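You operate a simulated robot arm through the tools that you are given. There is no shell and no other tool.

Carry out the task below with a simulated robot arm. There is one attempt and no reset: what you move stays moved.

TASK
Try the white onion from the two-cup tray on the 55 mm hole, then put it in its tub.
Fine: slide that hole to the pointer, draw the trap slide and shut it again; the UNDER tub if it drops through, the OVER tub if it rests; put the tub's lid back on; leave the other onion in its cup.

The check looks at the end state, three seconds after you hand in, the way a careful person would. Anything else that was tipped, shoved, dropped, spilled or broken makes it a failure. A push-on lid holds only when it is set on centred and level and pressed home; a screw cap is set on level and turned clockwise until tight.

THE ROBOT
A 6-joint arm with a two-finger gripper, fixed in place. Base frame: the origin is on the floor under the middle of its stand, x ahead of it, y to its left, z up. Readings come in m, degrees, newtons and seconds.
It reaches about 0.94 m from its shoulder. Its first joint turns from -166.0 to 166.0 degrees. Payload 2.54 kg.
Tool frame: the origin (TCP) lies between the finger pads and is the grasp point; the fingertips stand 0.03 m ahead of it; z points along the fingers, y is the line along which they close. The gripper opens to 0.116 m; its body begins 0.095 m behind the TCP.
Orientation is that of the tool frame in the base frame, as a unit quaternion [x, y, z, w]. With the fingers straight down and closing along the base's y, the tool's x points along the base's -x, its y along +y and its z along -z.

THE INTERFACE
- The arm moves only by the tool play_rows. Its argument "series" is a list of rows, each an object (a shift or turn left out is 0, a gripper value left out holds the last) with "angular": the turn, a rotation vector about the tool's x, y, z in degrees, a list of three; "offset": the shift along the tool's x, y, z in m, a list of three; "fingers": the finger opening in m, from 0 to 0.116. In form: [{"angular": [rx, ry, rz], "offset": [tx, ty, tz], "fingers": fingers}, ...]. A call has 1 to 20 rows; each row shifts and turns the commanded pose from where the row before left it, along the tool's axes as they then stand. Rows are played at 5 a second. More than 0.05 m and 8.6 degrees between two rows, or a gripper value outside its range, and nothing of the call is played. A pose out of reach is approached as far as the arm can. The call stops where the force on the tool passes 90 N (or 10 N more than at its start, if that is more) or the arm is blocked; 0.2 s more then pass. The fingers move at their own pace (about 0.072 m/s each) and stop on an object; they squeeze with about 42 N. The grip force told is the motor's: it shows also when the fingers shut on nothing. Time passes only in rows, and 0.2 s behind the last, so rows that do not move let the fingers close. It gives the time, the measured TCP pose, the force on the tool (base axes), the opening and the grip force at its end, in the units of the frame above (readings bear some noise), with the torque about the TCP (base axes, N m) and any sound that the robot's microphone picked up.
- Cameras (640 x 400 px; columns grow to the right, rows downward): "scene" is fixed at [0.0504, 0.5003, 1.5873]; the picture's right is [-0.51, -0.86, 0.00], its down [-0.58, 0.34, -0.74] and it looks along [0.64, -0.37, -0.67] (base axes); focal length 315 px, centre (320, 200). "wrist" rides on the gripper at [0.069, -0.015, -0.122] in the tool frame; the picture's right is [0.22, 0.98, 0.00], its down [-0.83, 0.18, -0.53] and it looks along [-0.52, 0.11, 0.85] (tool axes); focal length 251 px, centre (320, 200). There is no depth. A picture from a camera that has moved, and an enlarged one, comes with that camera's place and axes in the base frame and with its lens.
- get_image(camera): a new picture of that camera. The clock stands still meanwhile.
- enlarge(camera, box): a new picture of the part [left, top, right, bottom] of that camera's present view, enlarged. The clock stands still meanwhile.
- job_done(): hands the job in; it is judged then, once.

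Nothing tells you positions but the pictures and the camera data. Unless the task says otherwise, let go and move clear before handing in.

The tools are called after "Request:" as a command line: name --argument value ..., lists and objects as JSON in quotes. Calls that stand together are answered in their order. play_rows: Moves the arm, as the interface text tells. Its arguments: {"type":"object","properties":{"series":{"type":"array","items":{"type":"object","properties":{"angular":{"type":"array","items":{"type":"number"}},"offset":{"type":"array","items":{"type":"number"}},"fingers":{"type":"number"}}}}},"required":["series"]} The other tools are called the same way: get_image (camera) takes a picture; enlarge (camera, box) takes an enlarged picture of a part of a camera's view; job_done () hands the job in.

At the start:

```text
clock: 0.0
tcp_pos: [0.4677, 0.038, 1.1357]
tcp_rot: [0.0, 1.0, 0.002, 0.001]
force: [-0.8, 0.3, 0.3]
ft_torque: [0.03, 0.01, -0.01]
grip_width: 0.116
gripper_force: 0.1
```

scene: 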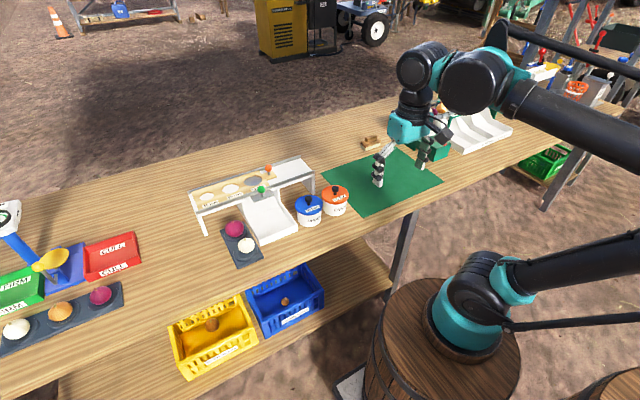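
wrist: 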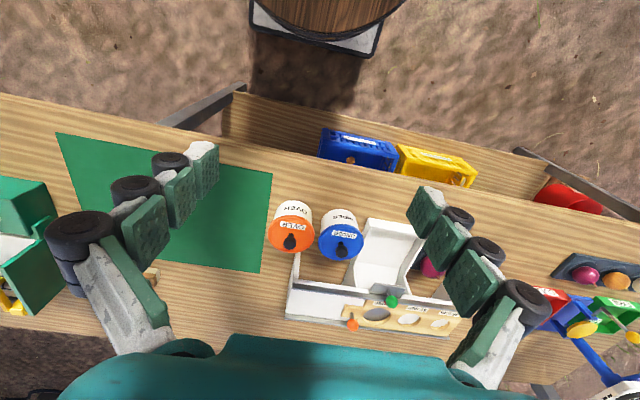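

I see a workbench with a hole gauge (a sliding board with holes, an orange and a green knob), a two-cup tray with a red and a white onion, and blue and orange lidded tubs. I'll enlarge the views to read the details before moving.

Request:
enlarge --camera "scene" --box '[180, 140, 360, 270]'

Request:
enlarge --camera "wrist" --box '[260, 190, 480, 350]'

Request:
enlarge --camera "scene" --box '[0, 190, 160, 360]'

```text
3.08 times, centred on (270, 205) of scene
camera zoom: at [0.0504, 0.5003, 1.5873], right [-0.51, -0.86, 0.0], down [-0.58, 0.34, -0.74], along [0.64, -0.37, -0.67], focal length 969 px, centre (474, 185)
```

zoom: 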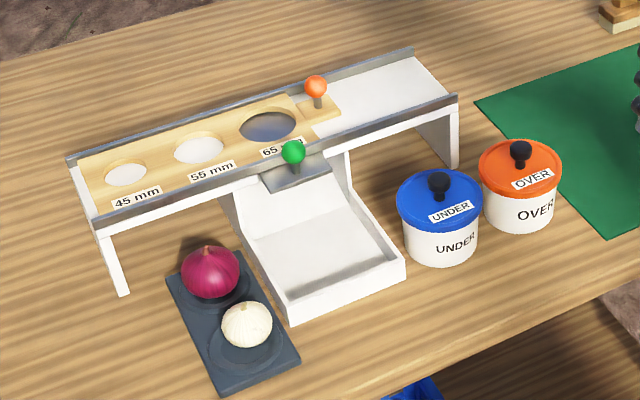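

```text
2.50 times, centred on (370, 270) of wrist
camera zoom: at [0.3979, 0.0229, 1.2579], right [-0.22, 0.98, 0.0], down [0.82, 0.18, 0.54], along [0.52, 0.12, -0.84], focal length 629 px, centre (195, 25)
```

zoom: 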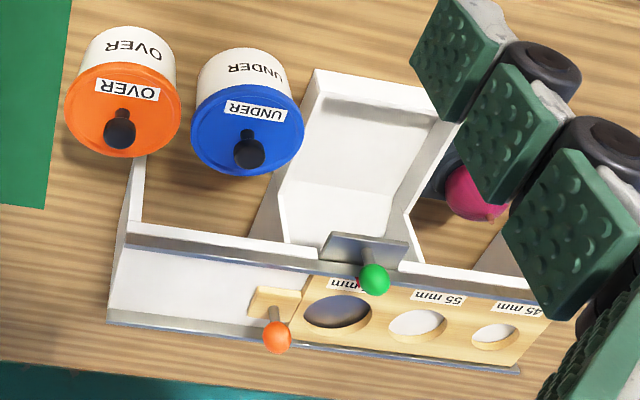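

```text
2.35 times, centred on (80, 275) of scene
camera zoom: at [0.0504, 0.5003, 1.5873], right [-0.51, -0.86, 0.0], down [-0.58, 0.34, -0.74], along [0.64, -0.37, -0.67], focal length 741 px, centre (885, 24)
```

zoom: 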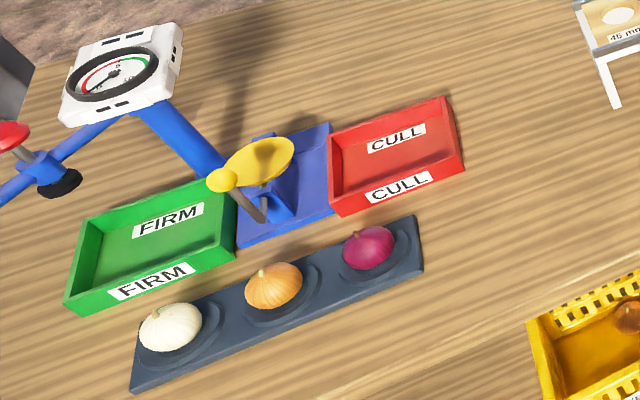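

The orange knob is at about (0.90, 0.21, 0.94) and the green trap knob at about (0.82, 0.275, 0.93). The 65 mm hole is currently over the trap. I'll move the wrist camera over the gauge for a closer look.

Request:
play_rows --series '[{"offset": [-0.02538, 0.03533, -0.00238], "fingers": 0.116}, {"offset": [-0.02538, 0.03533, -0.00238]}, {"offset": [-0.02538, 0.03533, -0.00238]}, {"offset": [-0.02538, 0.03533, -0.00238]}, {"offset": [-0.02538, 0.03533, -0.00238]}, {"offset": [-0.02538, 0.03533, -0.00238]}, {}]'

Request:
get_image --camera "wrist"

Request:
get_image --camera "scene"

```text
clock: 1.6
tcp_pos: [0.6186, 0.2498, 1.1521]
tcp_rot: [0.0, 1.0, 0.002, 0.001]
force: [0.9, 0.3, -0.1]
ft_torque: [-0.01, 0.0, -0.02]
grip_width: 0.1159
gripper_force: 0.1
```

```text
taken
camera wrist: at [0.5495, 0.2348, 1.2738], right [-0.22, 0.98, 0.0], down [0.82, 0.18, 0.54], along [0.52, 0.12, -0.84], focal length 251 px, centre (320, 200)
```

wrist: 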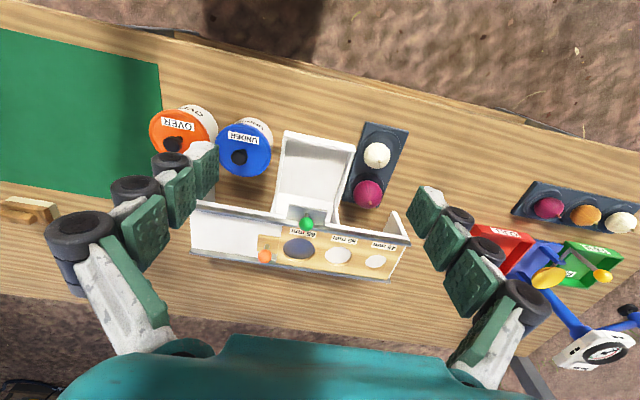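

```text
taken
```

scene: 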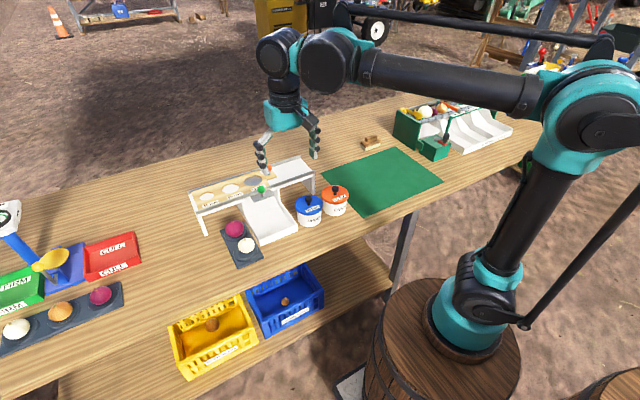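

Request:
enlarge --camera "wrist" --box '[180, 180, 420, 300]'

Request:
enlarge --camera "wrist" --box '[140, 90, 420, 240]'

Request:
enlarge --camera "scene" --box '[190, 150, 320, 235]'

```text
2.67 times, centred on (300, 240) of wrist
camera zoom: at [0.5495, 0.2348, 1.2738], right [-0.22, 0.98, 0.0], down [0.82, 0.18, 0.54], along [0.52, 0.12, -0.84], focal length 670 px, centre (373, 93)
```

zoom: 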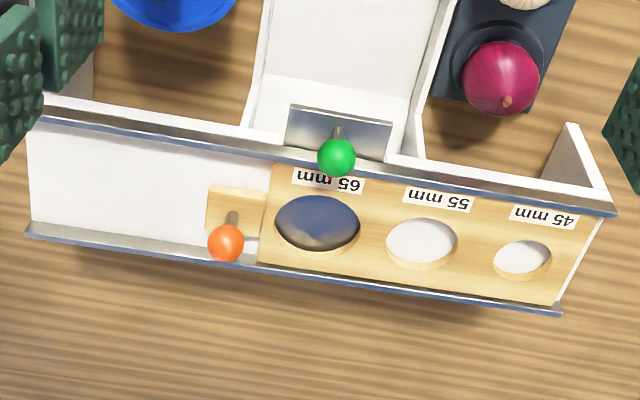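

```text
2.29 times, centred on (280, 165) of wrist
camera zoom: at [0.5495, 0.2348, 1.2738], right [-0.22, 0.98, 0.0], down [0.82, 0.18, 0.54], along [0.52, 0.12, -0.84], focal length 575 px, centre (411, 280)
```

zoom: 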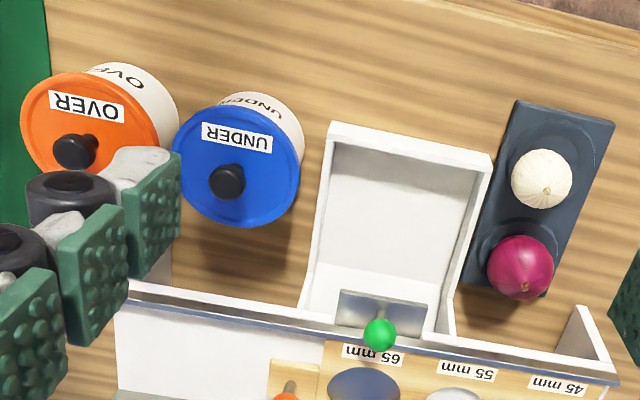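

```text
4.71 times, centred on (255, 192) of scene
camera zoom: at [0.0504, 0.5003, 1.5873], right [-0.51, -0.86, 0.0], down [-0.58, 0.34, -0.74], along [0.64, -0.37, -0.67], focal length 1482 px, centre (626, 235)
```

zoom: 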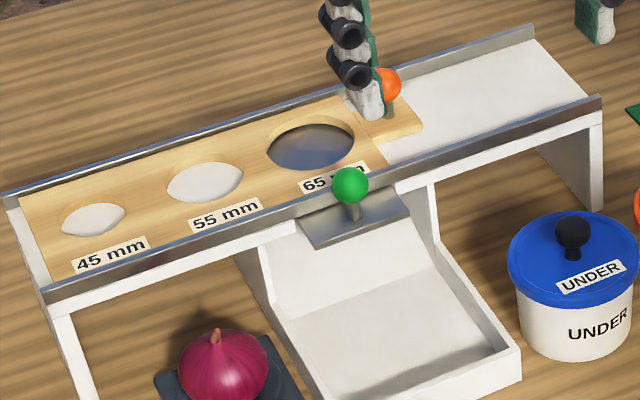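

I can't clearly see the pointer; it may be hidden behind the green knob. I'll move the camera in closer and off to the side.

Request:
play_rows --series '[{"offset": [-0.02, -0.02, 0.03]}, {"offset": [-0.02, -0.02, 0.03]}, {"offset": [-0.02, -0.02, 0.03]}, {"offset": [0, -0.02, 0]}, {}]'

Request:
get_image --camera "wrist"

Request:
enlarge --camera "wrist" --box '[240, 160, 440, 300]'

```text
clock: 2.8
tcp_pos: [0.6787, 0.1715, 1.0627]
tcp_rot: [0.0, 1.0, 0.002, 0.002]
force: [-0.3, -0.3, -0.9]
ft_torque: [0.0, 0.01, -0.01]
grip_width: 0.1158
gripper_force: 0.2
```

```text
taken
camera wrist: at [0.6087, 0.156, 1.1831], right [-0.22, 0.98, 0.0], down [0.82, 0.18, 0.54], along [0.52, 0.12, -0.84], focal length 251 px, centre (320, 200)
```

wrist: 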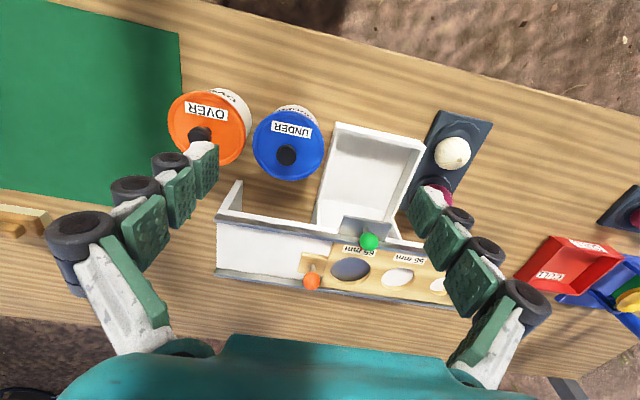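

```text
2.86 times, centred on (340, 230) of wrist
camera zoom: at [0.6087, 0.156, 1.1831], right [-0.22, 0.98, 0.0], down [0.82, 0.18, 0.54], along [0.52, 0.12, -0.84], focal length 718 px, centre (263, 114)
```

zoom: 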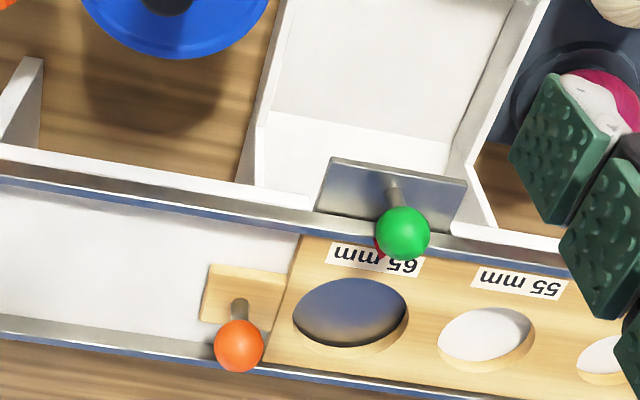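

A red pointer shows just behind the green knob. I'll move forward so the camera looks down on it.

Request:
play_rows --series '[{"offset": [-0.04, 0.01, -0.01]}, {"offset": [-0.04, 0.01, -0.01]}, {"offset": [-0.04, 0.01, -0.01]}, {"offset": [-0.03, 0.01, -0.01]}, {}]'

Request:
get_image --camera "wrist"

Request:
enlarge --camera "wrist" --box '[250, 110, 450, 250]'

```text
clock: 4.0
tcp_pos: [0.8306, 0.2115, 1.1038]
tcp_rot: [0.0, 1.0, 0.001, 0.0]
force: [0.6, -0.5, -0.4]
ft_torque: [0.02, -0.03, 0.04]
grip_width: 0.1159
gripper_force: 0.1
```

```text
taken
camera wrist: at [0.7608, 0.1962, 1.2245], right [-0.22, 0.98, 0.0], down [0.82, 0.18, 0.54], along [0.52, 0.12, -0.84], focal length 251 px, centre (320, 200)
```

wrist: 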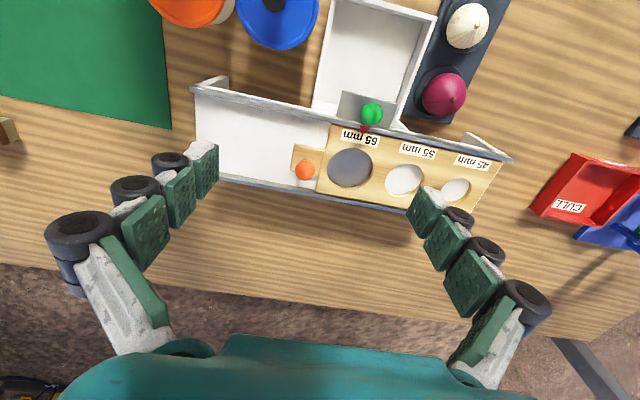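

```text
2.86 times, centred on (350, 180) of wrist
camera zoom: at [0.7608, 0.1962, 1.2245], right [-0.22, 0.98, 0.0], down [0.82, 0.18, 0.54], along [0.52, 0.12, -0.84], focal length 718 px, centre (234, 257)
```

zoom: 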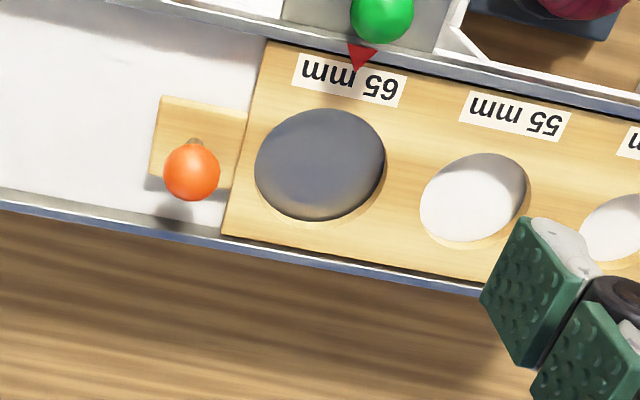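

The pointer tip is at y≈0.270, with the 65 mm hole centre at (0.895, 0.269) and the 55 mm hole at (0.896, 0.348). So the board has to slide about 80 mm toward −y. I'll go to the orange knob at (0.897, 0.2085, 0.94).

Request:
play_rows --series '[{"offset": [-0.022, -0.001, 0.028], "fingers": 0.06}, {"offset": [-0.022, -0.001, 0.028]}, {"offset": [-0.0224, -0.001, 0.028]}, {}, {}]'

Request:
get_image --camera "wrist"

Request:
get_image --camera "scene"

```text
clock: 5.2
tcp_pos: [0.8979, 0.2089, 1.0186]
tcp_rot: [0.0, 1.0, 0.002, 0.001]
force: [0.2, -0.2, 0.6]
ft_torque: [-0.01, 0.03, -0.01]
grip_width: 0.0601
gripper_force: 0.0
```

```text
taken
camera wrist: at [0.8278, 0.193, 1.14], right [-0.22, 0.98, 0.0], down [0.82, 0.18, 0.54], along [0.52, 0.12, -0.84], focal length 251 px, centre (320, 200)
```

wrist: 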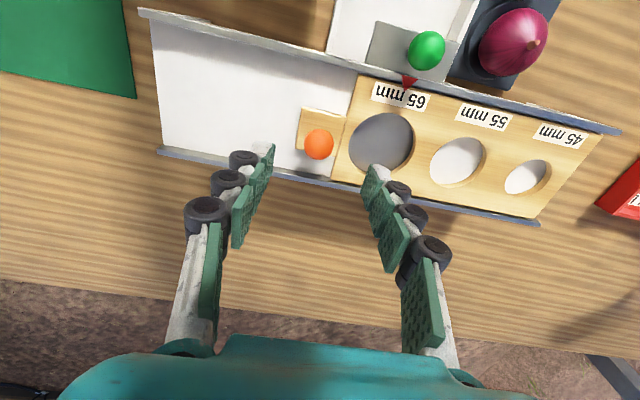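

```text
taken
```

scene: 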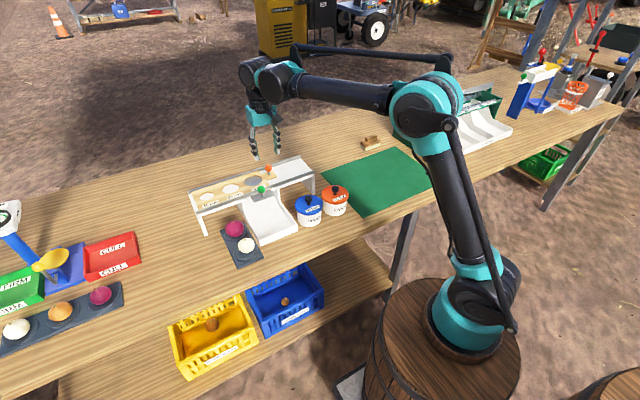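

The TCP is directly above the orange knob. I'll descend with the fingers straddling it and close.

Request:
play_rows --series '[{"offset": [0.0005, -0.0008, 0.022]}, {"offset": [0, 0, 0.022]}, {"offset": [0, 0, 0.0215]}, {}, {"fingers": 0.0}, {"fingers": 0.0}, {"fingers": 0.0}, {}]'

Request:
get_image --camera "wrist"

```text
clock: 7.0
tcp_pos: [0.8958, 0.2065, 0.9532]
tcp_rot: [0.0, 1.0, 0.002, 0.001]
force: [0.2, 2.7, -4.7]
ft_torque: [0.06, -0.08, 0.0]
grip_width: 0.0244
gripper_force: 44.9
```

```text
taken
camera wrist: at [0.827, 0.192, 1.0749], right [-0.22, 0.98, 0.0], down [0.82, 0.18, 0.54], along [0.52, 0.12, -0.84], focal length 251 px, centre (320, 200)
```

wrist: 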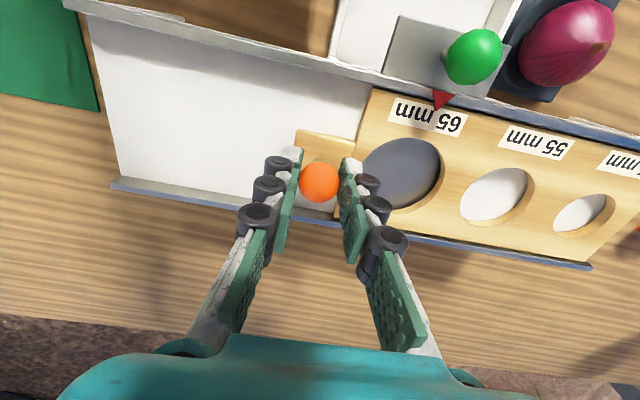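

The knob is gripped at 24 mm. I'll slide the board toward −y in small steps along the rail.

Request:
play_rows --series '[{"offset": [0.0002, -0.01, 0]}, {"offset": [0.0002, -0.01, 0]}, {"offset": [0.0002, -0.01, 0]}, {"offset": [0.0002, -0.01, 0]}, {"offset": [0.0002, -0.01, 0]}, {"offset": [0.0002, -0.01, 0]}, {"offset": [0.0002, -0.01, 0]}, {}]'

Request:
get_image --camera "wrist"

Request:
enlarge --camera "wrist" --box '[340, 60, 640, 260]'

```text
clock: 8.8
tcp_pos: [0.8957, 0.1371, 0.9526]
tcp_rot: [-0.001, 1.0, 0.002, 0.002]
force: [33.7, -1.5, 26.5]
ft_torque: [-0.06, -0.63, 0.0]
grip_width: 0.0242
gripper_force: 45.0
```

```text
taken
camera wrist: at [0.8254, 0.1208, 1.0735], right [-0.21, 0.98, 0.0], down [0.82, 0.18, 0.54], along [0.52, 0.12, -0.84], focal length 251 px, centre (320, 200)
```

wrist: 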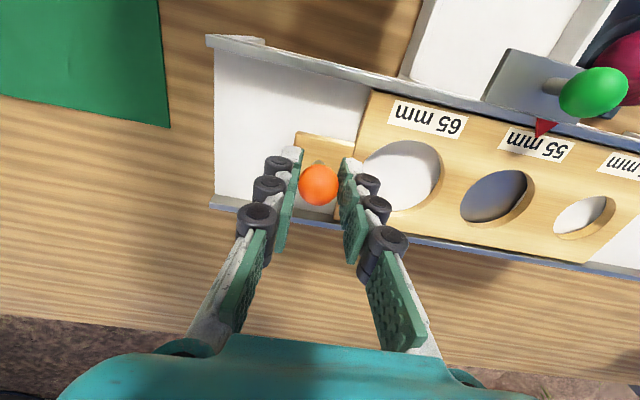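

```text
2.00 times, centred on (490, 160) of wrist
camera zoom: at [0.8254, 0.1208, 1.0735], right [-0.21, 0.98, 0.0], down [0.82, 0.18, 0.54], along [0.52, 0.12, -0.84], focal length 503 px, centre (-20, 280)
```

zoom: 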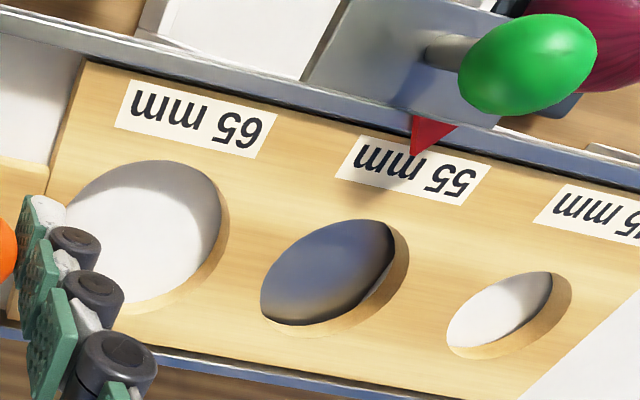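

The 55 mm hole is nearly at the pointer. There is some sideways strain because I assumed a yaw that isn't there, so I'll relieve it, slide a bit more, release, and look from straight above.

Request:
play_rows --series '[{"offset": [-0.0014, 0, 0]}, {"offset": [0, -0.006, 0]}, {}, {"fingers": 0.06}, {}, {}]'

Request:
play_rows --series '[{"offset": [0, 0, -0.04]}, {"offset": [0.01, 0.035, -0.03]}, {"offset": [0.01, 0.04, -0.01]}, {"offset": [0.01, 0.04, 0]}, {"offset": [0.01, 0.038, 0]}, {}, {}]'

Request:
get_image --camera "wrist"

Request:
enlarge --camera "wrist" --box '[220, 60, 420, 200]'

```text
clock: 10.2
tcp_pos: [0.8944, 0.132, 0.9519]
tcp_rot: [0.001, 1.0, 0.002, 0.001]
force: [0.0, -0.1, 0.3]
ft_torque: [-0.04, 0.03, -0.01]
grip_width: 0.0599
gripper_force: 0.1
```

```text
clock: 11.8
tcp_pos: [0.8556, 0.2829, 1.0327]
tcp_rot: [0.0, 1.0, 0.002, 0.001]
force: [-0.8, -0.5, 0.2]
ft_torque: [0.02, 0.0, -0.02]
grip_width: 0.0598
gripper_force: 0.0
```

```text
taken
camera wrist: at [0.7862, 0.2683, 1.1544], right [-0.22, 0.98, 0.0], down [0.82, 0.18, 0.54], along [0.52, 0.12, -0.84], focal length 251 px, centre (320, 200)
```

wrist: 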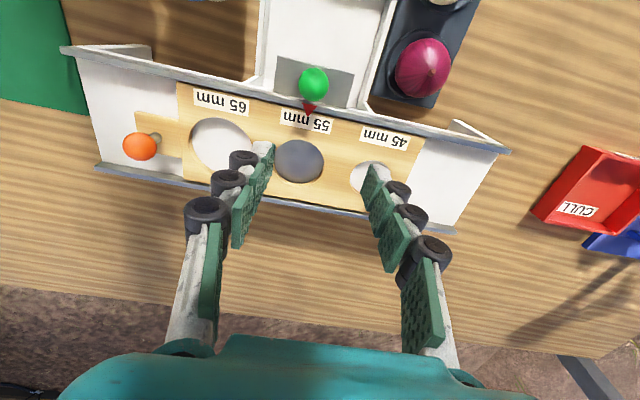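

```text
2.86 times, centred on (320, 130) of wrist
camera zoom: at [0.7862, 0.2683, 1.1544], right [-0.22, 0.98, 0.0], down [0.82, 0.18, 0.54], along [0.52, 0.12, -0.84], focal length 718 px, centre (320, 400)
```

zoom: 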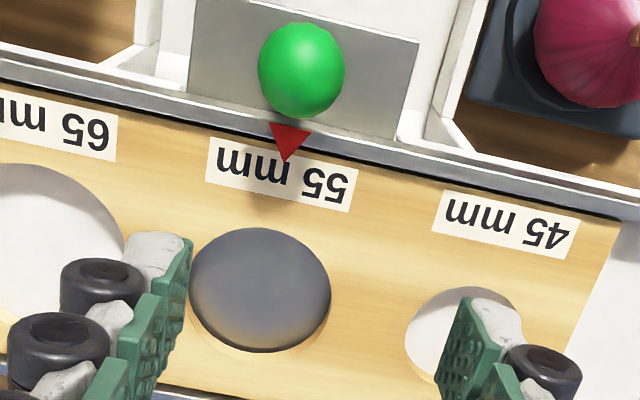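

The 55 mm hole is centred at y≈0.270, which matches the pointer at 0.2704. Next is the two-cup tray, with the white onion at about (0.70, 0.377, 0.837), so I'll look at the clearances around it.

Request:
play_rows --series '[{"offset": [0.0392, 0.0154, -0.004], "fingers": 0.116}, {"offset": [0.0392, 0.0154, -0.004]}, {"offset": [0.0392, 0.0154, -0.004]}, {"offset": [0.0392, 0.0154, -0.004]}, {"offset": [0.0392, 0.0154, -0.004]}, {}]'

Request:
get_image --camera "wrist"

Request:
enlarge --camera "wrist" --box '[230, 90, 430, 230]'

Request:
enlarge --camera "scene" --box '[190, 100, 350, 270]'

```text
clock: 13.2
tcp_pos: [0.6581, 0.36, 1.0528]
tcp_rot: [0.0, 1.0, 0.002, 0.001]
force: [0.6, 0.5, -0.5]
ft_torque: [0.03, 0.0, -0.02]
grip_width: 0.1161
gripper_force: 0.1
```

```text
taken
camera wrist: at [0.5894, 0.3458, 1.1742], right [-0.21, 0.98, 0.0], down [0.82, 0.18, 0.54], along [0.52, 0.12, -0.84], focal length 251 px, centre (320, 200)
```

wrist: 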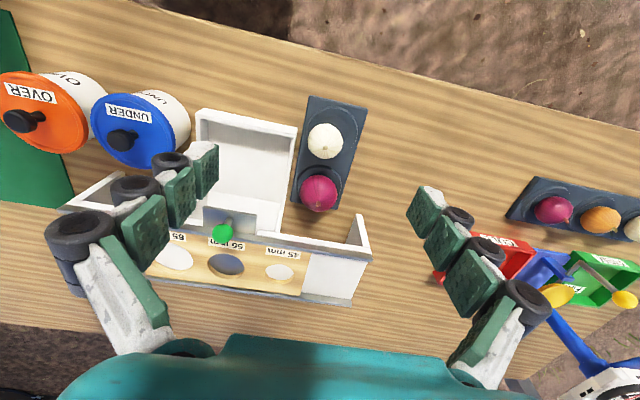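

```text
2.86 times, centred on (330, 160) of wrist
camera zoom: at [0.5894, 0.3458, 1.1742], right [-0.21, 0.98, 0.0], down [0.82, 0.18, 0.54], along [0.52, 0.12, -0.84], focal length 718 px, centre (291, 314)
```

zoom: 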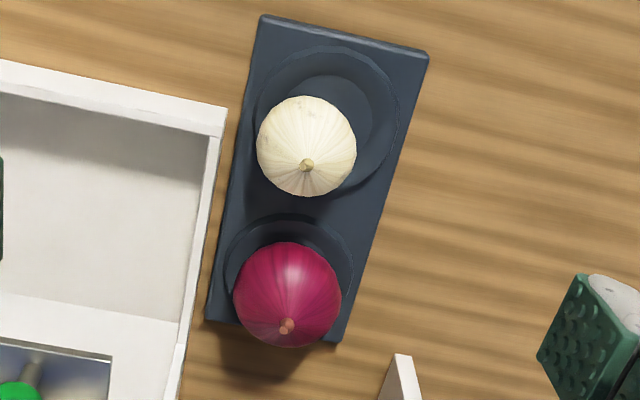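

```text
2.35 times, centred on (270, 185) of scene
camera zoom: at [0.0504, 0.5003, 1.5873], right [-0.51, -0.86, 0.0], down [-0.58, 0.34, -0.74], along [0.64, -0.37, -0.67], focal length 741 px, centre (438, 235)
```

zoom: 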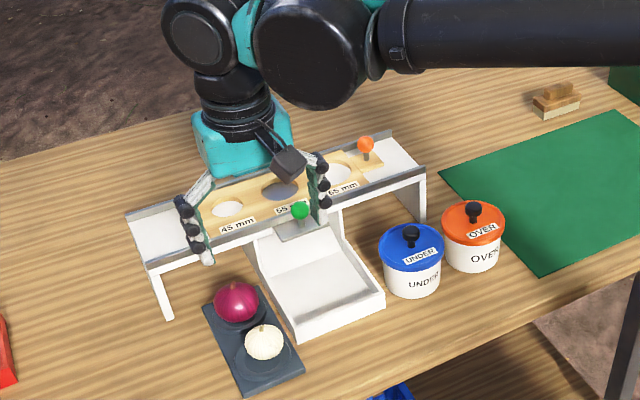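

The white onion is about 48 mm across, centred near (0.702, 0.378, 0.837), and the chute wall and red onion are both close to it. I'll rotate the gripper 45° so each finger comes down in free space, then hover above it.

Request:
play_rows --series '[{"angular": [0, 0, 7.5], "fingers": 0.066}, {"angular": [0, 0, 7.5]}, {"angular": [0, 0, 7.5]}, {"angular": [0, 0, 7.5]}, {"angular": [0, 0, 7.5]}, {"angular": [0, 0, 7.5]}, {"offset": [-0.0046, 0.01095, 0.0307]}, {"offset": [-0.0046, 0.01095, 0.0307]}, {"offset": [-0.0046, 0.01095, 0.0307]}, {"offset": [-0.0046, 0.01095, 0.0307]}, {}, {}]'

Request:
get_image --camera "wrist"

Request:
enlarge --camera "scene" --box '[190, 130, 330, 270]'

```text
clock: 15.8
tcp_pos: [0.7038, 0.3791, 0.9314]
tcp_rot: [0.383, 0.924, 0.001, 0.0]
force: [0.1, 0.4, 0.9]
ft_torque: [0.01, 0.02, 0.0]
grip_width: 0.0661
gripper_force: 0.2
```

```text
taken
camera wrist: at [0.6439, 0.4173, 1.0523], right [0.54, 0.84, 0.0], down [0.71, -0.46, 0.53], along [0.45, -0.28, -0.85], focal length 251 px, centre (320, 200)
```

wrist: 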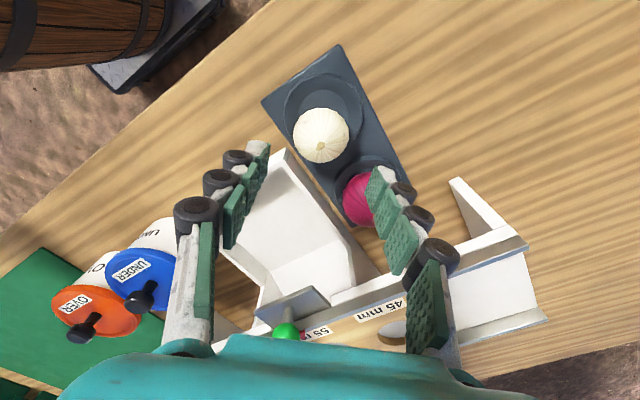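

```text
2.86 times, centred on (260, 200) of scene
camera zoom: at [0.0504, 0.5003, 1.5873], right [-0.51, -0.86, 0.0], down [-0.58, 0.34, -0.74], along [0.64, -0.37, -0.67], focal length 900 px, centre (491, 200)
```

zoom: 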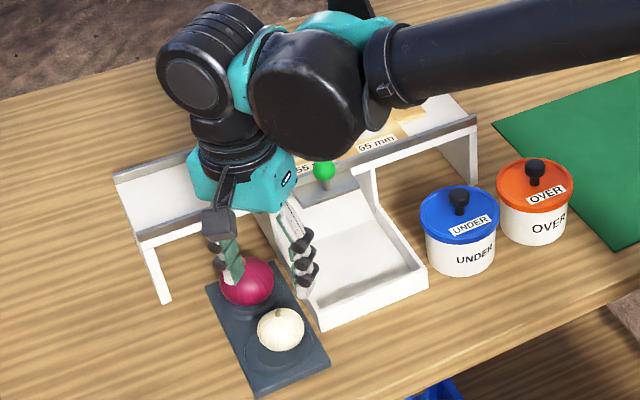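

The TCP is over the white onion, now estimated at (0.704, 0.380, 0.83). I'll descend and grip it.

Request:
play_rows --series '[{"offset": [0, 0.0008, 0.0213]}, {"offset": [0, 0, 0.0213]}, {"offset": [0, 0, 0.0213]}, {"offset": [0, 0, 0.0213]}, {}]'

Request:
get_image --camera "wrist"

Request:
enlarge --camera "scene" --box '[190, 170, 310, 280]'

```text
clock: 17.0
tcp_pos: [0.7041, 0.3782, 0.845]
tcp_rot: [0.383, 0.924, 0.003, 0.0]
force: [0.4, 0.3, -0.1]
ft_torque: [0.01, 0.0, 0.0]
grip_width: 0.0662
gripper_force: 0.1
```

```text
taken
camera wrist: at [0.6446, 0.4172, 0.9665], right [0.54, 0.84, 0.0], down [0.71, -0.46, 0.53], along [0.45, -0.28, -0.85], focal length 251 px, centre (320, 200)
```

wrist: 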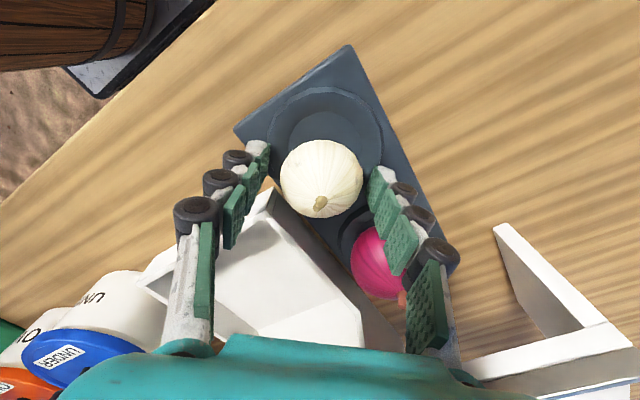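

```text
3.64 times, centred on (250, 225) of scene
camera zoom: at [0.0504, 0.5003, 1.5873], right [-0.51, -0.86, 0.0], down [-0.58, 0.34, -0.74], along [0.64, -0.37, -0.67], focal length 1145 px, centre (574, 109)
```

zoom: 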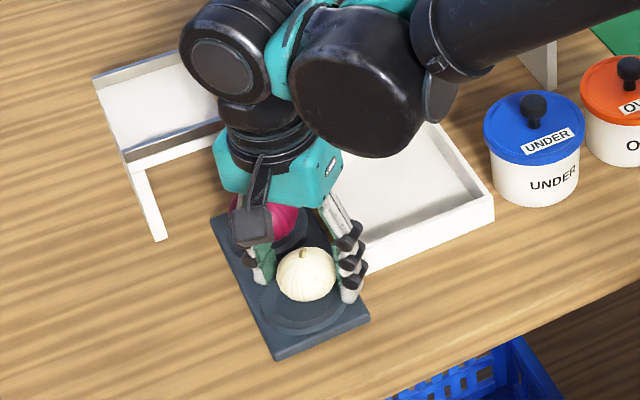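

The fingers straddle the onion and the TCP is within about 2 mm of its centre. I'll close and lift slightly.

Request:
play_rows --series '[{"offset": [0, 0.001, 0], "fingers": 0.03}, {"fingers": 0.03}, {}, {}]'

Request:
get_image --camera "wrist"

```text
clock: 18.0
tcp_pos: [0.7053, 0.379, 0.8461]
tcp_rot: [0.382, 0.924, 0.002, 0.0]
force: [-8.9, -11.3, 40.6]
ft_torque: [-0.8, 0.53, -0.06]
grip_width: 0.0463
gripper_force: 42.3
```

```text
taken
camera wrist: at [0.6441, 0.417, 0.9681], right [0.54, 0.84, 0.0], down [0.71, -0.46, 0.53], along [0.45, -0.28, -0.85], focal length 251 px, centre (320, 200)
```

wrist: 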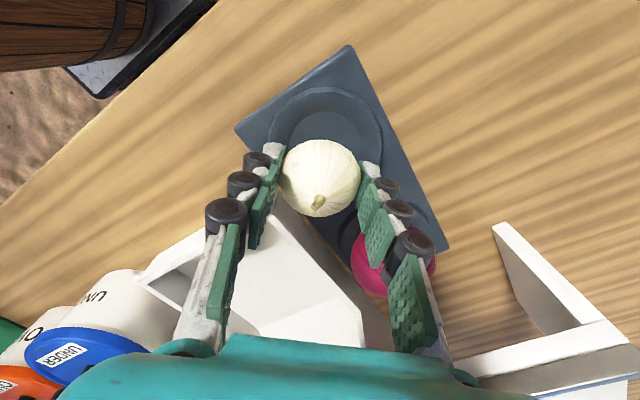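

The grip is at 46 mm with some upward reaction force. I'll lift gently and check that the onion comes with it.

Request:
play_rows --series '[{"offset": [0, 0, -0.004]}, {"offset": [0, 0, -0.008]}, {"offset": [0, 0, -0.015]}, {"offset": [0, 0, -0.02]}, {}]'

Request:
get_image --camera "wrist"

Request:
enlarge --camera "scene" --box '[190, 160, 310, 270]'

```text
clock: 19.2
tcp_pos: [0.7051, 0.3824, 0.8918]
tcp_rot: [0.383, 0.924, 0.001, 0.001]
force: [-0.3, 0.0, -0.9]
ft_torque: [-0.01, 0.04, 0.0]
grip_width: 0.0464
gripper_force: 42.1
```

```text
taken
camera wrist: at [0.6444, 0.4189, 1.0135], right [0.54, 0.84, 0.0], down [0.71, -0.46, 0.53], along [0.45, -0.28, -0.85], focal length 251 px, centre (320, 200)
```

wrist: 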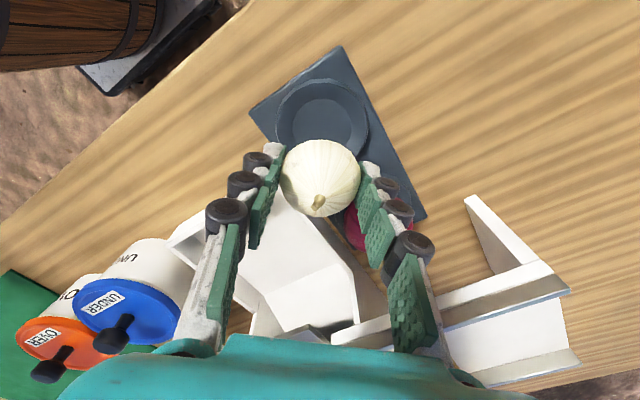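

```text
3.64 times, centred on (250, 215) of scene
camera zoom: at [0.0504, 0.5003, 1.5873], right [-0.51, -0.86, 0.0], down [-0.58, 0.34, -0.74], along [0.64, -0.37, -0.67], focal length 1145 px, centre (574, 146)
```

zoom: 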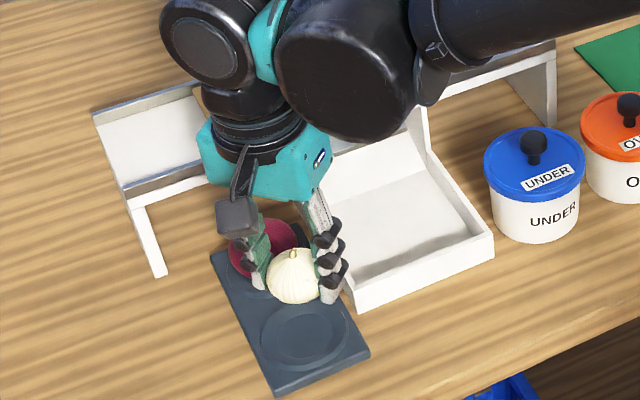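

The onion is held on-axis, about 16 mm below the TCP, and lifts cleanly. I'll raise it, rotate back to 0° and move above the 55 mm hole at (0.8955, 0.270).

Request:
play_rows --series '[{"angular": [0, 0, -7.5], "offset": [0, 0, -0.02]}, {"angular": [0, 0, -7.5], "offset": [0, 0, -0.02]}, {"angular": [0, 0, -7.5], "offset": [0, 0, -0.02]}, {"angular": [0, 0, -7.5], "offset": [0, 0, -0.02]}, {"angular": [0, 0, -7.5], "offset": [0, 0, -0.02]}, {"angular": [0, 0, -7.5], "offset": [0, 0, -0.02]}, {"offset": [-0.0381, -0.0222, 0]}, {"offset": [-0.0381, -0.0222, 0]}, {"offset": [-0.0381, -0.0222, 0]}, {"offset": [-0.0381, -0.0222, 0]}, {"offset": [-0.0381, -0.0222, 0]}, {}, {}]'

Request:
get_image --camera "wrist"

Request:
enlarge --camera "scene" --box '[180, 130, 330, 230]'

```text
clock: 22.0
tcp_pos: [0.8944, 0.2695, 1.014]
tcp_rot: [0.0, 1.0, 0.001, 0.001]
force: [-0.3, 0.0, -0.5]
ft_torque: [0.01, 0.03, 0.0]
grip_width: 0.0465
gripper_force: 42.2
```

```text
taken
camera wrist: at [0.8254, 0.2546, 1.1346], right [-0.22, 0.98, 0.0], down [0.82, 0.18, 0.54], along [0.52, 0.12, -0.84], focal length 251 px, centre (320, 200)
```

wrist: 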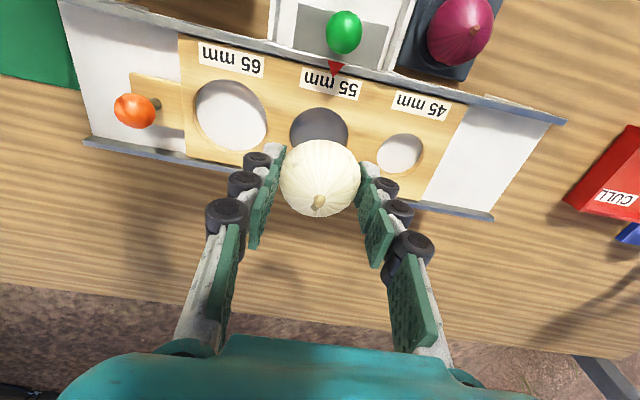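

```text
4.00 times, centred on (255, 180) of scene
camera zoom: at [0.0504, 0.5003, 1.5873], right [-0.51, -0.86, 0.0], down [-0.58, 0.34, -0.74], along [0.64, -0.37, -0.67], focal length 1260 px, centre (580, 280)
```

zoom: 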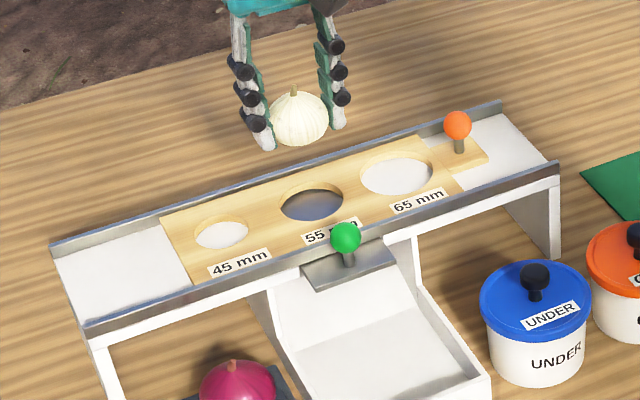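

The hole and the onion line up. I'll correct x by 2 mm and lower until the tips are just above the board.

Request:
play_rows --series '[{"offset": [-0.002, 0.0005, 0.02]}, {"offset": [0, 0, 0.02]}, {"offset": [0, 0, 0.015]}, {"offset": [0, 0, 0.008]}, {}]'

Request:
get_image --camera "wrist"

Request:
enlarge --camera "scene" --box '[200, 145, 320, 225]'

```text
clock: 23.2
tcp_pos: [0.8972, 0.2699, 0.9475]
tcp_rot: [0.0, 1.0, 0.002, 0.001]
force: [0.2, -1.1, -0.8]
ft_torque: [0.02, -0.03, -0.02]
grip_width: 0.0463
gripper_force: 41.8
```

```text
taken
camera wrist: at [0.828, 0.2549, 1.0693], right [-0.22, 0.98, 0.0], down [0.82, 0.18, 0.54], along [0.52, 0.12, -0.84], focal length 251 px, centre (320, 200)
```

wrist: 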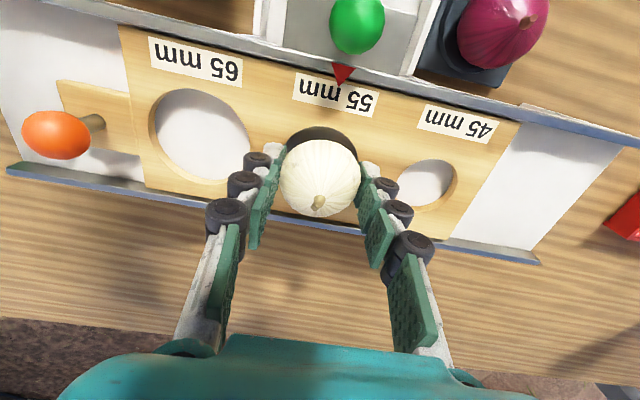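

```text
5.00 times, centred on (260, 185) of scene
camera zoom: at [0.0504, 0.5003, 1.5873], right [-0.51, -0.86, 0.0], down [-0.58, 0.34, -0.74], along [0.64, -0.37, -0.67], focal length 1575 px, centre (620, 275)
```

zoom: 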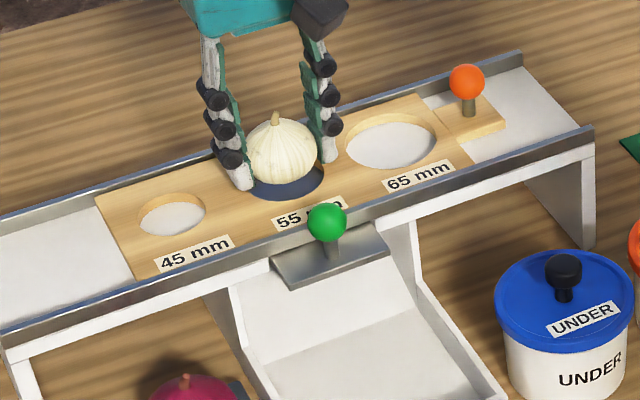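

The onion is just above the hole. I'll lower a few more millimetres and watch the force.

Request:
play_rows --series '[{"offset": [0, 0, 0.003]}, {"offset": [0, 0, 0.003]}, {}]'

```text
clock: 24.0
tcp_pos: [0.8978, 0.2691, 0.9426]
tcp_rot: [-0.001, 1.0, 0.001, 0.002]
force: [0.9, 0.6, -0.4]
ft_torque: [0.01, 0.02, 0.01]
grip_width: 0.0464
gripper_force: 42.4
```

Request:
play_rows --series '[{"offset": [0, 0, 0.002]}, {"offset": [0, 0, 0.002]}, {}]'

Request:
enlarge --camera "scene" --box '[200, 145, 320, 225]'

```text
clock: 24.8
tcp_pos: [0.898, 0.2699, 0.9389]
tcp_rot: [0.0, 1.0, 0.001, 0.001]
force: [0.5, 0.2, 1.4]
ft_torque: [-0.05, -0.02, 0.02]
grip_width: 0.0465
gripper_force: 42.1
```

```text
5.00 times, centred on (260, 185) of scene
camera zoom: at [0.0504, 0.5003, 1.5873], right [-0.51, -0.86, 0.0], down [-0.58, 0.34, -0.74], along [0.64, -0.37, -0.67], focal length 1575 px, centre (620, 275)
```

zoom: 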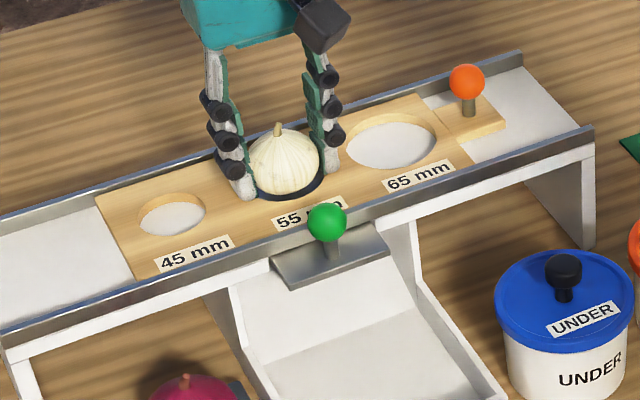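

Request:
play_rows --series '[{"offset": [0, 0, 0.002]}, {"offset": [0, 0, 0.0015]}, {}]'

```text
clock: 25.6
tcp_pos: [0.897, 0.2699, 0.9393]
tcp_rot: [0.0, 1.0, 0.002, 0.002]
force: [25.5, 2.3, 73.2]
ft_torque: [-0.8, -0.42, 0.32]
grip_width: 0.0466
gripper_force: 41.8
```

There is contact at TCP z≈0.939. I'll back off 3 mm and then release.

Request:
play_rows --series '[{"offset": [0, 0, -0.0035]}, {}, {"fingers": 0.07}, {"fingers": 0.07}, {}, {}]'

Request:
get_image --camera "wrist"

Request:
enlarge --camera "scene" --box '[200, 145, 320, 225]'

```text
clock: 27.0
tcp_pos: [0.8972, 0.27, 0.939]
tcp_rot: [0.0, 1.0, 0.002, 0.001]
force: [-0.2, -0.2, -0.6]
ft_torque: [0.03, 0.01, 0.0]
grip_width: 0.0702
gripper_force: 0.0
```

```text
taken
camera wrist: at [0.8276, 0.2542, 1.0604], right [-0.22, 0.98, 0.0], down [0.82, 0.18, 0.54], along [0.52, 0.12, -0.84], focal length 251 px, centre (320, 200)
```

wrist: 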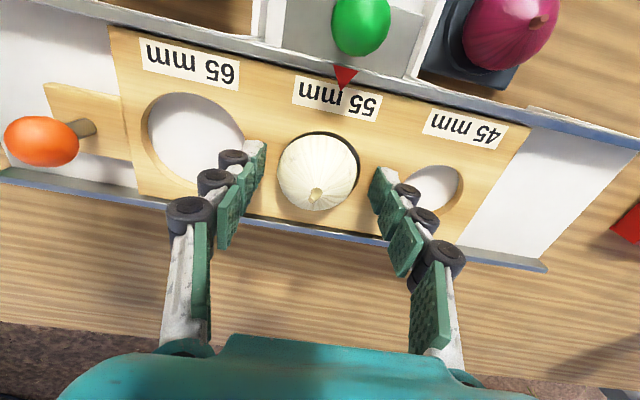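

```text
5.00 times, centred on (260, 185) of scene
camera zoom: at [0.0504, 0.5003, 1.5873], right [-0.51, -0.86, 0.0], down [-0.58, 0.34, -0.74], along [0.64, -0.37, -0.67], focal length 1575 px, centre (620, 275)
```

zoom: 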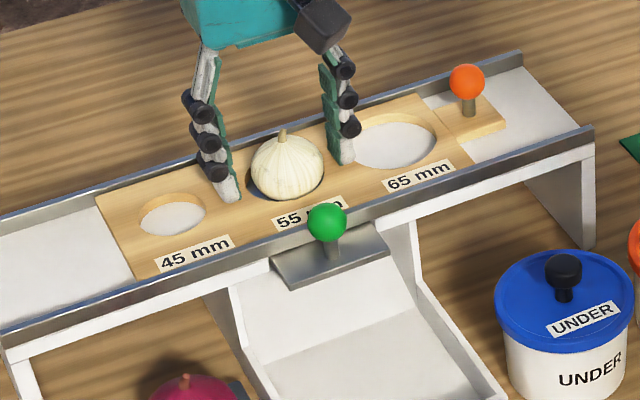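

The onion sits in the hole on the shut trap. Next I'll lift off and go to the green trap knob at about (0.817, 0.270, 0.927).

Request:
play_rows --series '[{"offset": [0, 0, -0.035]}, {"offset": [0, 0, -0.035]}, {"offset": [0.04, 0, 0], "fingers": 0.06}, {"offset": [0.04, -0.0003, 0]}, {}, {}]'

Request:
get_image --camera "wrist"

Request:
enlarge --camera "scene" --box '[200, 145, 320, 225]'

```text
clock: 28.4
tcp_pos: [0.8179, 0.2718, 1.01]
tcp_rot: [0.0, 1.0, 0.002, 0.001]
force: [0.4, -0.2, 0.4]
ft_torque: [0.01, -0.01, -0.01]
grip_width: 0.0599
gripper_force: 0.1
```

```text
taken
camera wrist: at [0.7488, 0.2565, 1.1303], right [-0.22, 0.98, 0.0], down [0.82, 0.18, 0.54], along [0.52, 0.12, -0.84], focal length 251 px, centre (320, 200)
```

wrist: 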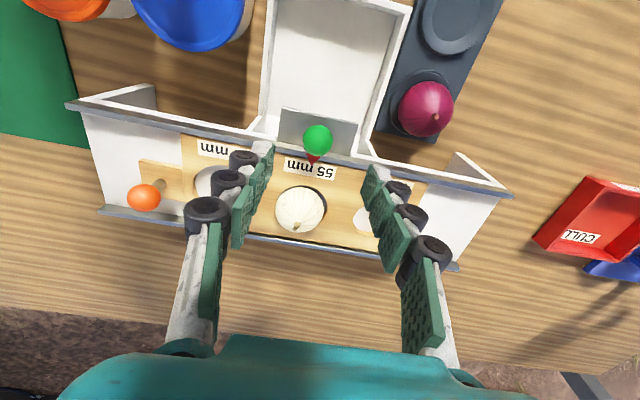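

```text
5.00 times, centred on (260, 185) of scene
camera zoom: at [0.0504, 0.5003, 1.5873], right [-0.51, -0.86, 0.0], down [-0.58, 0.34, -0.74], along [0.64, -0.37, -0.67], focal length 1575 px, centre (620, 275)
```

zoom: 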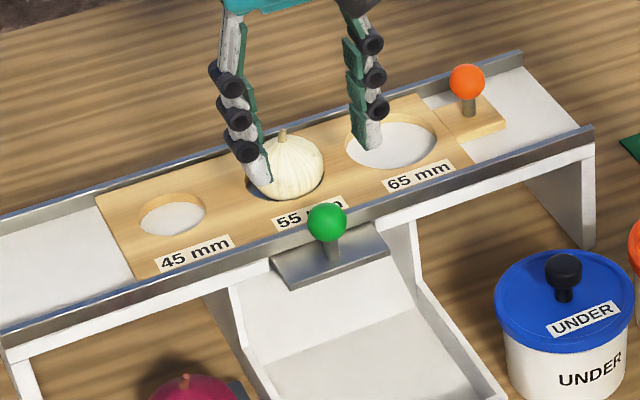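

The TCP is over the green knob. I'll descend and grip it.

Request:
play_rows --series '[{"offset": [0, -0.0005, 0.0223]}, {"offset": [0, 0, 0.0223]}, {"offset": [0, 0, 0.022]}, {}, {"fingers": 0.0}, {}, {}, {}]'

Request:
get_image --camera "wrist"

```text
clock: 30.2
tcp_pos: [0.8181, 0.27, 0.9405]
tcp_rot: [0.0, 1.0, 0.002, 0.001]
force: [-0.7, 3.4, -4.8]
ft_torque: [0.09, -0.09, -0.02]
grip_width: 0.0245
gripper_force: 44.9
```

```text
taken
camera wrist: at [0.7485, 0.2547, 1.063], right [-0.22, 0.98, 0.0], down [0.82, 0.18, 0.54], along [0.52, 0.12, -0.84], focal length 251 px, centre (320, 200)
```

wrist: 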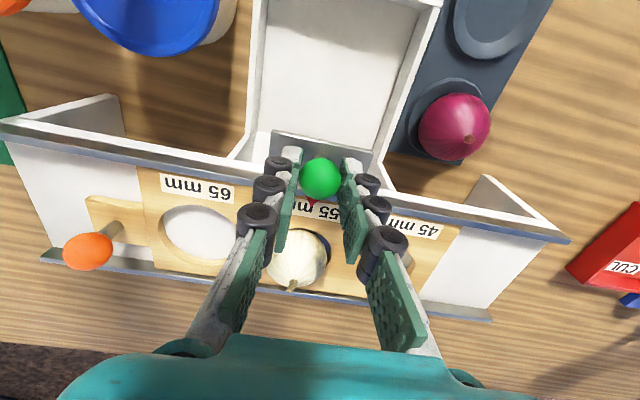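

The green knob is gripped. I'll draw the trap slide toward the robot and watch the force.

Request:
play_rows --series '[{"offset": [0.01, 0, 0]}, {"offset": [0.01, 0, 0]}, {"offset": [0.01, 0, 0]}, {"offset": [0.01, 0, 0]}, {}]'

Request:
get_image --camera "wrist"

Request:
enlarge --camera "scene" --box '[200, 145, 320, 245]'

```text
clock: 31.4
tcp_pos: [0.7782, 0.269, 0.9416]
tcp_rot: [0.0, 1.0, 0.002, 0.002]
force: [-0.5, 8.3, -18.8]
ft_torque: [0.07, -0.22, 0.04]
grip_width: 0.0241
gripper_force: 44.8
```

```text
taken
camera wrist: at [0.7088, 0.2547, 1.0631], right [-0.22, 0.98, 0.0], down [0.83, 0.18, 0.54], along [0.52, 0.12, -0.84], focal length 251 px, centre (320, 200)
```

wrist: 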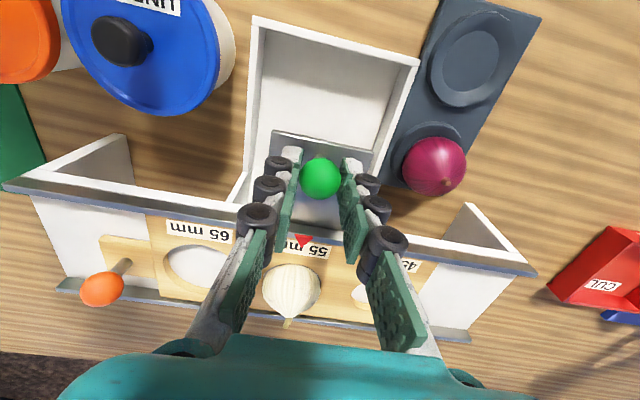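

```text
4.00 times, centred on (260, 195) of scene
camera zoom: at [0.0504, 0.5003, 1.5873], right [-0.51, -0.86, 0.0], down [-0.58, 0.34, -0.74], along [0.64, -0.37, -0.67], focal length 1260 px, centre (560, 220)
```

zoom: 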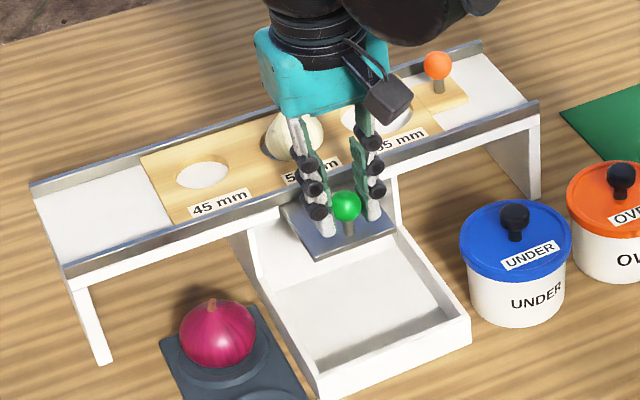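

The slide is drawn 40 mm and moves freely. I'll keep pulling until it's fully drawn.

Request:
play_rows --series '[{"offset": [0.01, 0, 0.0005]}, {"offset": [0.01, 0, 0]}, {"offset": [0.01, 0, 0]}, {}]'

Request:
get_image --camera "wrist"

Request:
enlarge --camera "scene" --box '[200, 145, 320, 245]'

```text
clock: 32.4
tcp_pos: [0.7477, 0.2698, 0.9413]
tcp_rot: [-0.001, 1.0, 0.001, 0.0]
force: [-0.5, 13.8, -14.2]
ft_torque: [0.19, 0.2, 0.0]
grip_width: 0.0242
gripper_force: 45.4
```

```text
taken
camera wrist: at [0.6791, 0.2546, 1.0631], right [-0.22, 0.98, 0.0], down [0.82, 0.18, 0.54], along [0.52, 0.12, -0.84], focal length 251 px, centre (320, 200)
```

wrist: 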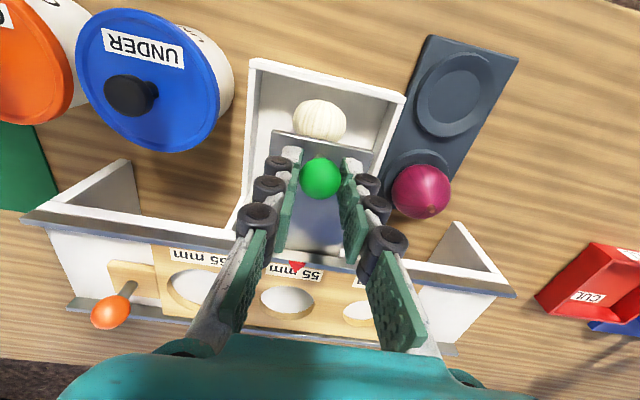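

```text
4.00 times, centred on (260, 195) of scene
camera zoom: at [0.0504, 0.5003, 1.5873], right [-0.51, -0.86, 0.0], down [-0.58, 0.34, -0.74], along [0.64, -0.37, -0.67], focal length 1260 px, centre (560, 220)
```

zoom: 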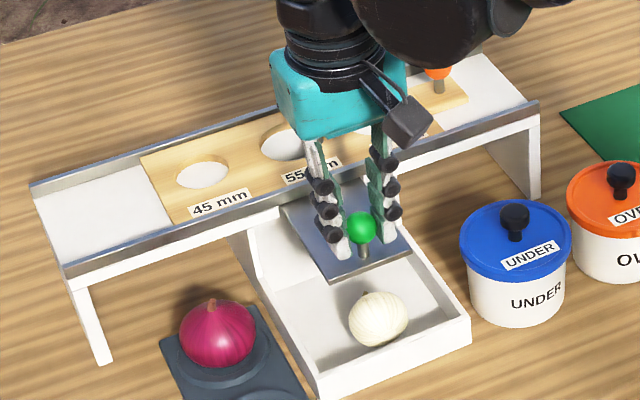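

The onion dropped through into the chute tray, so it goes in the UNDER tub. I'll push the trap slide shut again.

Request:
play_rows --series '[{"offset": [-0.01, 0, 0]}, {"offset": [-0.01, 0, 0]}, {"offset": [-0.01, 0, 0]}, {"offset": [-0.01, 0, 0]}, {"offset": [-0.01, 0, 0]}, {"offset": [-0.01, 0, 0]}, {"offset": [-0.01, 0, 0]}, {}]'

Request:
get_image --camera "wrist"

```text
clock: 34.2
tcp_pos: [0.8184, 0.2701, 0.9419]
tcp_rot: [-0.001, 1.0, 0.002, 0.001]
force: [0.3, 21.1, 27.0]
ft_torque: [0.36, 0.19, -0.01]
grip_width: 0.0244
gripper_force: 44.7
```

```text
taken
camera wrist: at [0.7478, 0.2545, 1.063], right [-0.22, 0.98, 0.0], down [0.82, 0.18, 0.54], along [0.52, 0.12, -0.84], focal length 251 px, centre (320, 200)
```

wrist: 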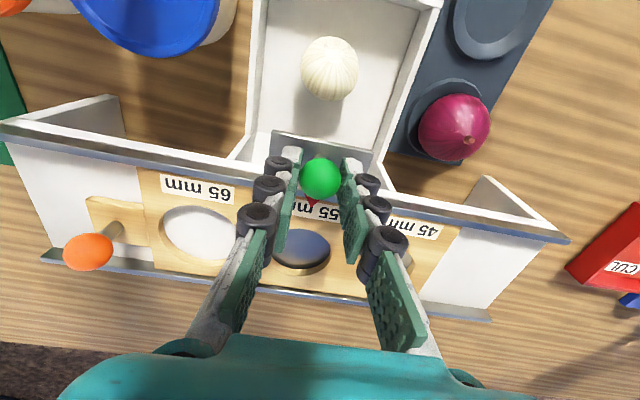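

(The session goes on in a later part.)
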